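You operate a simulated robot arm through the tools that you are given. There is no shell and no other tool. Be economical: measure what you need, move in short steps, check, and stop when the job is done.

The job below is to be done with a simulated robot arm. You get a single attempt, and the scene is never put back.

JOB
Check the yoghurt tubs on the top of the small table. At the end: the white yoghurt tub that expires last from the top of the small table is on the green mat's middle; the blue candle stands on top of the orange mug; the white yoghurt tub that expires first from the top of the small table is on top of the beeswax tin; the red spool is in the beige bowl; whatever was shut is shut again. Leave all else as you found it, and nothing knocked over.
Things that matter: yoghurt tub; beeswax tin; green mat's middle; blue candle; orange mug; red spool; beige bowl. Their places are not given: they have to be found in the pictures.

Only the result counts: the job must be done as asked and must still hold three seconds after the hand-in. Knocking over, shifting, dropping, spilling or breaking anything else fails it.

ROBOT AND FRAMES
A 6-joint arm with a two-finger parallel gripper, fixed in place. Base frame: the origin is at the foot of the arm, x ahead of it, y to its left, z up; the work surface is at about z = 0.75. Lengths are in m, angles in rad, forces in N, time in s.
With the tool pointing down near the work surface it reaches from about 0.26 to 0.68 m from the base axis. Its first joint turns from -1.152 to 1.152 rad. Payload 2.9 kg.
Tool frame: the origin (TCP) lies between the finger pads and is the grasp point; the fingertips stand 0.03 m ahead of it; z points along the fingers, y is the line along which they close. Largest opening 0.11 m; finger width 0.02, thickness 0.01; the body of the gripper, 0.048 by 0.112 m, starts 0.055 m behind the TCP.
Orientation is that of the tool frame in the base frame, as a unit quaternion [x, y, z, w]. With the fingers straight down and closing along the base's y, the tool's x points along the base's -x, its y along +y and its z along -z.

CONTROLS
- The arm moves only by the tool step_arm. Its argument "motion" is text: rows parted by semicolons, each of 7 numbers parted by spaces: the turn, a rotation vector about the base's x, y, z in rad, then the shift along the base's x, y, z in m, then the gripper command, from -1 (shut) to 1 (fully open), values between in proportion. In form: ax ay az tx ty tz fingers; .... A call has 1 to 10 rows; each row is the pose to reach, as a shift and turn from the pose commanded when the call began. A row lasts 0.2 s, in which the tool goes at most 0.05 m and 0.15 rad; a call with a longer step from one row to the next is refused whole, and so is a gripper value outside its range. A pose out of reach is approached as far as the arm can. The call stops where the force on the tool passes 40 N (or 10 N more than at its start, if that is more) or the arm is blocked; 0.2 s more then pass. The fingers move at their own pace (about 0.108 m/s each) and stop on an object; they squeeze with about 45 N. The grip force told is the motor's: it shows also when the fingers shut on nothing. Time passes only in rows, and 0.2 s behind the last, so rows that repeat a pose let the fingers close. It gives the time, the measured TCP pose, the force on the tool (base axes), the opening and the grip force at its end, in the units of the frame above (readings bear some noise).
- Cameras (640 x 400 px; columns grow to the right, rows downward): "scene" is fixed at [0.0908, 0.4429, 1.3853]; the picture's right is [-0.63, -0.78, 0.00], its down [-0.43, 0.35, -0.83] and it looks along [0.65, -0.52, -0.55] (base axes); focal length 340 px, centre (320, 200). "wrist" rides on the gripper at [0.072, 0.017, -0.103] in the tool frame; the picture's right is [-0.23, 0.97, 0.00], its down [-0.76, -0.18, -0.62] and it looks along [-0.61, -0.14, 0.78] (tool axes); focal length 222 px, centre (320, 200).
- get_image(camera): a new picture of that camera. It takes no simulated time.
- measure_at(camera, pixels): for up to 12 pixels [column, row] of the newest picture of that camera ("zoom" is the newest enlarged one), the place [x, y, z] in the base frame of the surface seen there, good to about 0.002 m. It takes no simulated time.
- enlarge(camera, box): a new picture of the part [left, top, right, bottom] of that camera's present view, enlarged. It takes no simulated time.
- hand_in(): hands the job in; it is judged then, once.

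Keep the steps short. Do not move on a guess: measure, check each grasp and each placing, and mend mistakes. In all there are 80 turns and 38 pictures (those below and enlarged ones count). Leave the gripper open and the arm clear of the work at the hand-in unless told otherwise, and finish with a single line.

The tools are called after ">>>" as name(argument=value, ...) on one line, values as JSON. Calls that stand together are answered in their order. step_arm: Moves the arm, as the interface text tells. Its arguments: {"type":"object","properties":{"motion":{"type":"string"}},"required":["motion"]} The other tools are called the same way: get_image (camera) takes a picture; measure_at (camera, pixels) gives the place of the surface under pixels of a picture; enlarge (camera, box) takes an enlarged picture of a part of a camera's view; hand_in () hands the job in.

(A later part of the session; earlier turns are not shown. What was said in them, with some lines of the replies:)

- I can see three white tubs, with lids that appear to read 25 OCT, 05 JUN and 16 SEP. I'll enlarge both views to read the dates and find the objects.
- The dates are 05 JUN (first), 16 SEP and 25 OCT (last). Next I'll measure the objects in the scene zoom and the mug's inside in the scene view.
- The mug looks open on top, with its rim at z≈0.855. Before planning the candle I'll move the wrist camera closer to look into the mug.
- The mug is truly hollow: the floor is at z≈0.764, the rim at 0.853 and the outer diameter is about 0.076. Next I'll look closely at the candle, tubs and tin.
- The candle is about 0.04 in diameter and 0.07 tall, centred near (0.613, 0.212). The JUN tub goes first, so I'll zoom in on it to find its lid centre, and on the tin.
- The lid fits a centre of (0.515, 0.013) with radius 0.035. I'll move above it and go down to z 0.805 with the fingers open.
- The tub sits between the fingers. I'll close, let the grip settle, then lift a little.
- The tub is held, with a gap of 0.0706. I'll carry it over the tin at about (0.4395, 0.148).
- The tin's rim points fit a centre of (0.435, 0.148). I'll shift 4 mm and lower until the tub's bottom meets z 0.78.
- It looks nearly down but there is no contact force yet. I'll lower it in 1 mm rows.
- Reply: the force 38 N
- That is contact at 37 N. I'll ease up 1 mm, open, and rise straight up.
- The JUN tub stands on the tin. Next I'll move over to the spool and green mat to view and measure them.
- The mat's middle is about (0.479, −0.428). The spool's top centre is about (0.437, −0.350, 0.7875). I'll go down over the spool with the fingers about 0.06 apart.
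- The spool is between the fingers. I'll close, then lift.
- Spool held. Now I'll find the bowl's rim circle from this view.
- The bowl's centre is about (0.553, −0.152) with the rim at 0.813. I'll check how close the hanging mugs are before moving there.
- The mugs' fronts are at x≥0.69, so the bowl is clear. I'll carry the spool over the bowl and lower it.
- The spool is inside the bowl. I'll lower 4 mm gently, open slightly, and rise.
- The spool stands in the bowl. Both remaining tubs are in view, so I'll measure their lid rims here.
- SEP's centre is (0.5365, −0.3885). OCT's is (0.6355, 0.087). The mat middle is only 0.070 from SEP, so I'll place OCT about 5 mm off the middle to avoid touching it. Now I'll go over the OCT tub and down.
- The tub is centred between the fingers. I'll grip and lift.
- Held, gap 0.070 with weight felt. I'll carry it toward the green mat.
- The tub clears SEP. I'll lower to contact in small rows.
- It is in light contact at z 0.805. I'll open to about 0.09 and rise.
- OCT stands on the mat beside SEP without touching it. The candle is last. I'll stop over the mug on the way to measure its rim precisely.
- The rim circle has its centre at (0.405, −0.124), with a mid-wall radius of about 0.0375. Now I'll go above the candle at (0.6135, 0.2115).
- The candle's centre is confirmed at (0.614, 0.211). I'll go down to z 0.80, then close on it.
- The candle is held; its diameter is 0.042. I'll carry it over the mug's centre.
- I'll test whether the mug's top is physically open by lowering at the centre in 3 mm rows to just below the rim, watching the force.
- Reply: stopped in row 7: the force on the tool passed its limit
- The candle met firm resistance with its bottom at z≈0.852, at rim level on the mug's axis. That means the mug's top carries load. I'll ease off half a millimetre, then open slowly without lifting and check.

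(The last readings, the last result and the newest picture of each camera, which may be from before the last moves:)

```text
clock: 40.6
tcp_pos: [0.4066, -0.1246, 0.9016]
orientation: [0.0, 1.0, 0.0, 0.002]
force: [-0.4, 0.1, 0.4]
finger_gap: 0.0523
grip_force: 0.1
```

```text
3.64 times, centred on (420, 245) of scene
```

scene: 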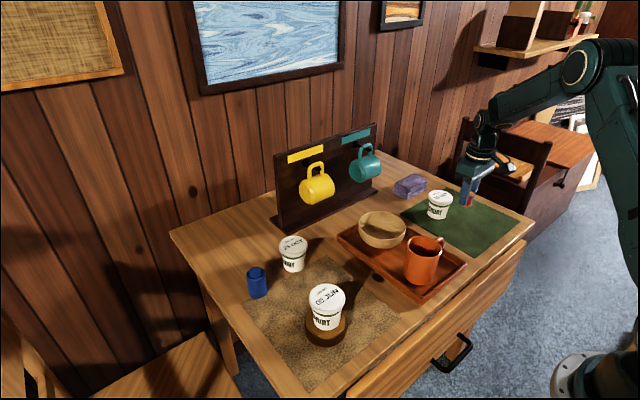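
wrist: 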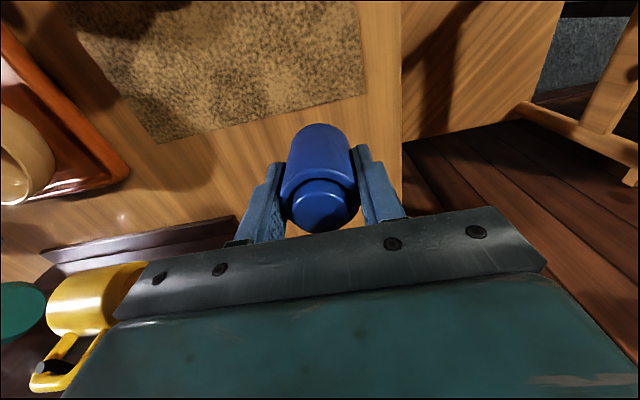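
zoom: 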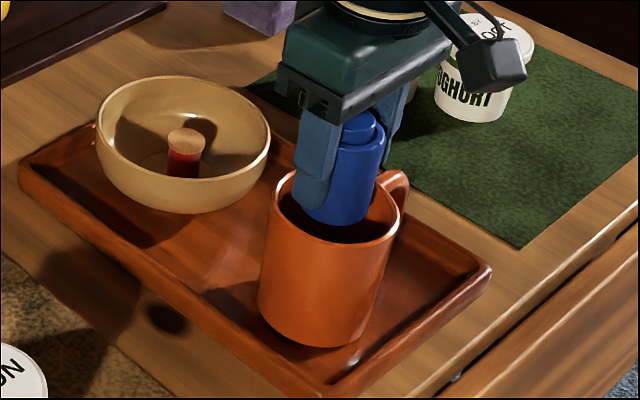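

The candle is released and stays standing at rim level. I'll open more and rise straight up, clear of everything.

>>> step_arm(motion="0 0 0 0 0 0 0.4; 0 0 0 0 0 0 1; 0 0 0 0 0 0 1; 0 0 0 0 0 0.02 1; 0 0 0 0 0 0.06 1; 0 0 0 0 0 0.1 1; 0 0 0 0 0 0.14 1; 0 0 0 -0.03 -0.03 0.16 1; 0 0 0 -0.05 -0.07 0.17 1; 0 0 0 -0.06 -0.11 0.17 1")

>>> get_image(camera="scene")

>>> measure_at(camera="scene", pixels=[[420, 220], [420, 235], [439, 196], [465, 203], [327, 293], [293, 250], [410, 185]])

```text
clock: 42.8
tcp_pos: [0.3465, -0.2356, 1.0727]
orientation: [0.0, 1.0, 0.0, 0.001]
force: [-0.4, -0.1, -0.5]
finger_gap: 0.1103
grip_force: 0.0
```

```text
6 pictures are left
```

scene: 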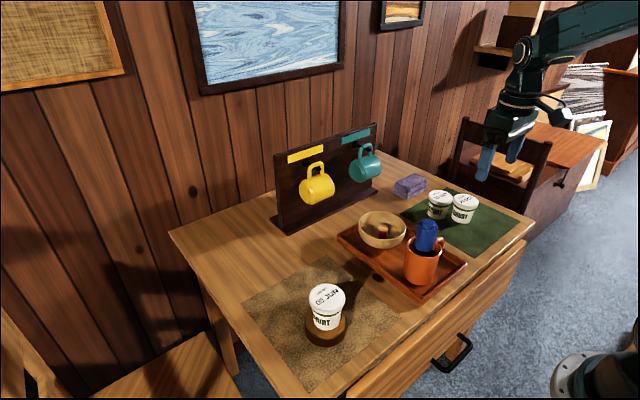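

```text
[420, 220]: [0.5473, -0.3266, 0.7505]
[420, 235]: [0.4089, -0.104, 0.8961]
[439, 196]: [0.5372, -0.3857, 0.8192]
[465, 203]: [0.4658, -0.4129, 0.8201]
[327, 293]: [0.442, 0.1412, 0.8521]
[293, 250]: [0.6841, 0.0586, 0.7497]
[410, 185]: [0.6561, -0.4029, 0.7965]
```

Everything stands as asked. One last check that no tub could hide behind the mug rack: I'll measure the table's back edge against the rack.

>>> measure_at(camera="scene", pixels=[[172, 236], [260, 197], [270, 194], [388, 158], [400, 163], [275, 222], [380, 186], [376, 124], [378, 178], [273, 215]])

>>> enlarge(camera="scene", box=[250, 110, 450, 240])

```text
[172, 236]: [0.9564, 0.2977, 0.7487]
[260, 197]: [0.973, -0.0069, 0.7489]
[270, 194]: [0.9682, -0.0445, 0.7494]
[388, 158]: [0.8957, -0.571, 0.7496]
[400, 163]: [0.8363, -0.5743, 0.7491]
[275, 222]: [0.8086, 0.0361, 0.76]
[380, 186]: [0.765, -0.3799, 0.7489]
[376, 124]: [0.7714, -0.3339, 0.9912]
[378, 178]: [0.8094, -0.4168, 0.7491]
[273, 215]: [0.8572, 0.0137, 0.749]
```

```text
3.08 times, centred on (350, 175) of scene
```

zoom: 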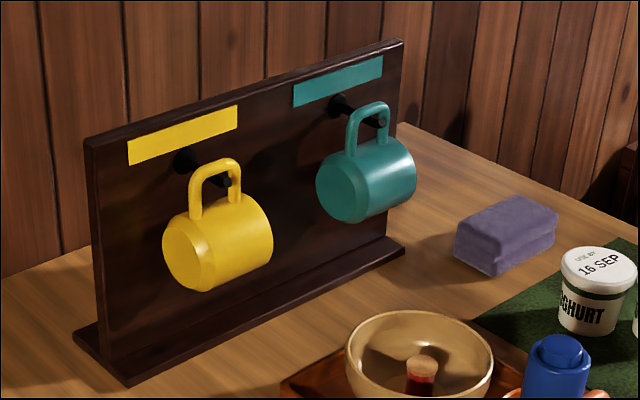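

The strip behind the rack starts at x≥0.82, beyond the arm's 0.68 m reach, so no tub for this job could be there. The drawer was never touched. The gripper is open and clear, so I'm handing in.

>>> hand_in()

```text
The job is handed in.
```

Handed in: 25 OCT tub on the green mat about 5 mm off its exact middle (to clear the 16 SEP tub), 05 JUN tub on the beeswax tin, red spool in the beige bowl, blue candle standing on the orange mug at rim level, nothing opened, nothing seen knocked over; the strip of table behind the mug rack was not seen.
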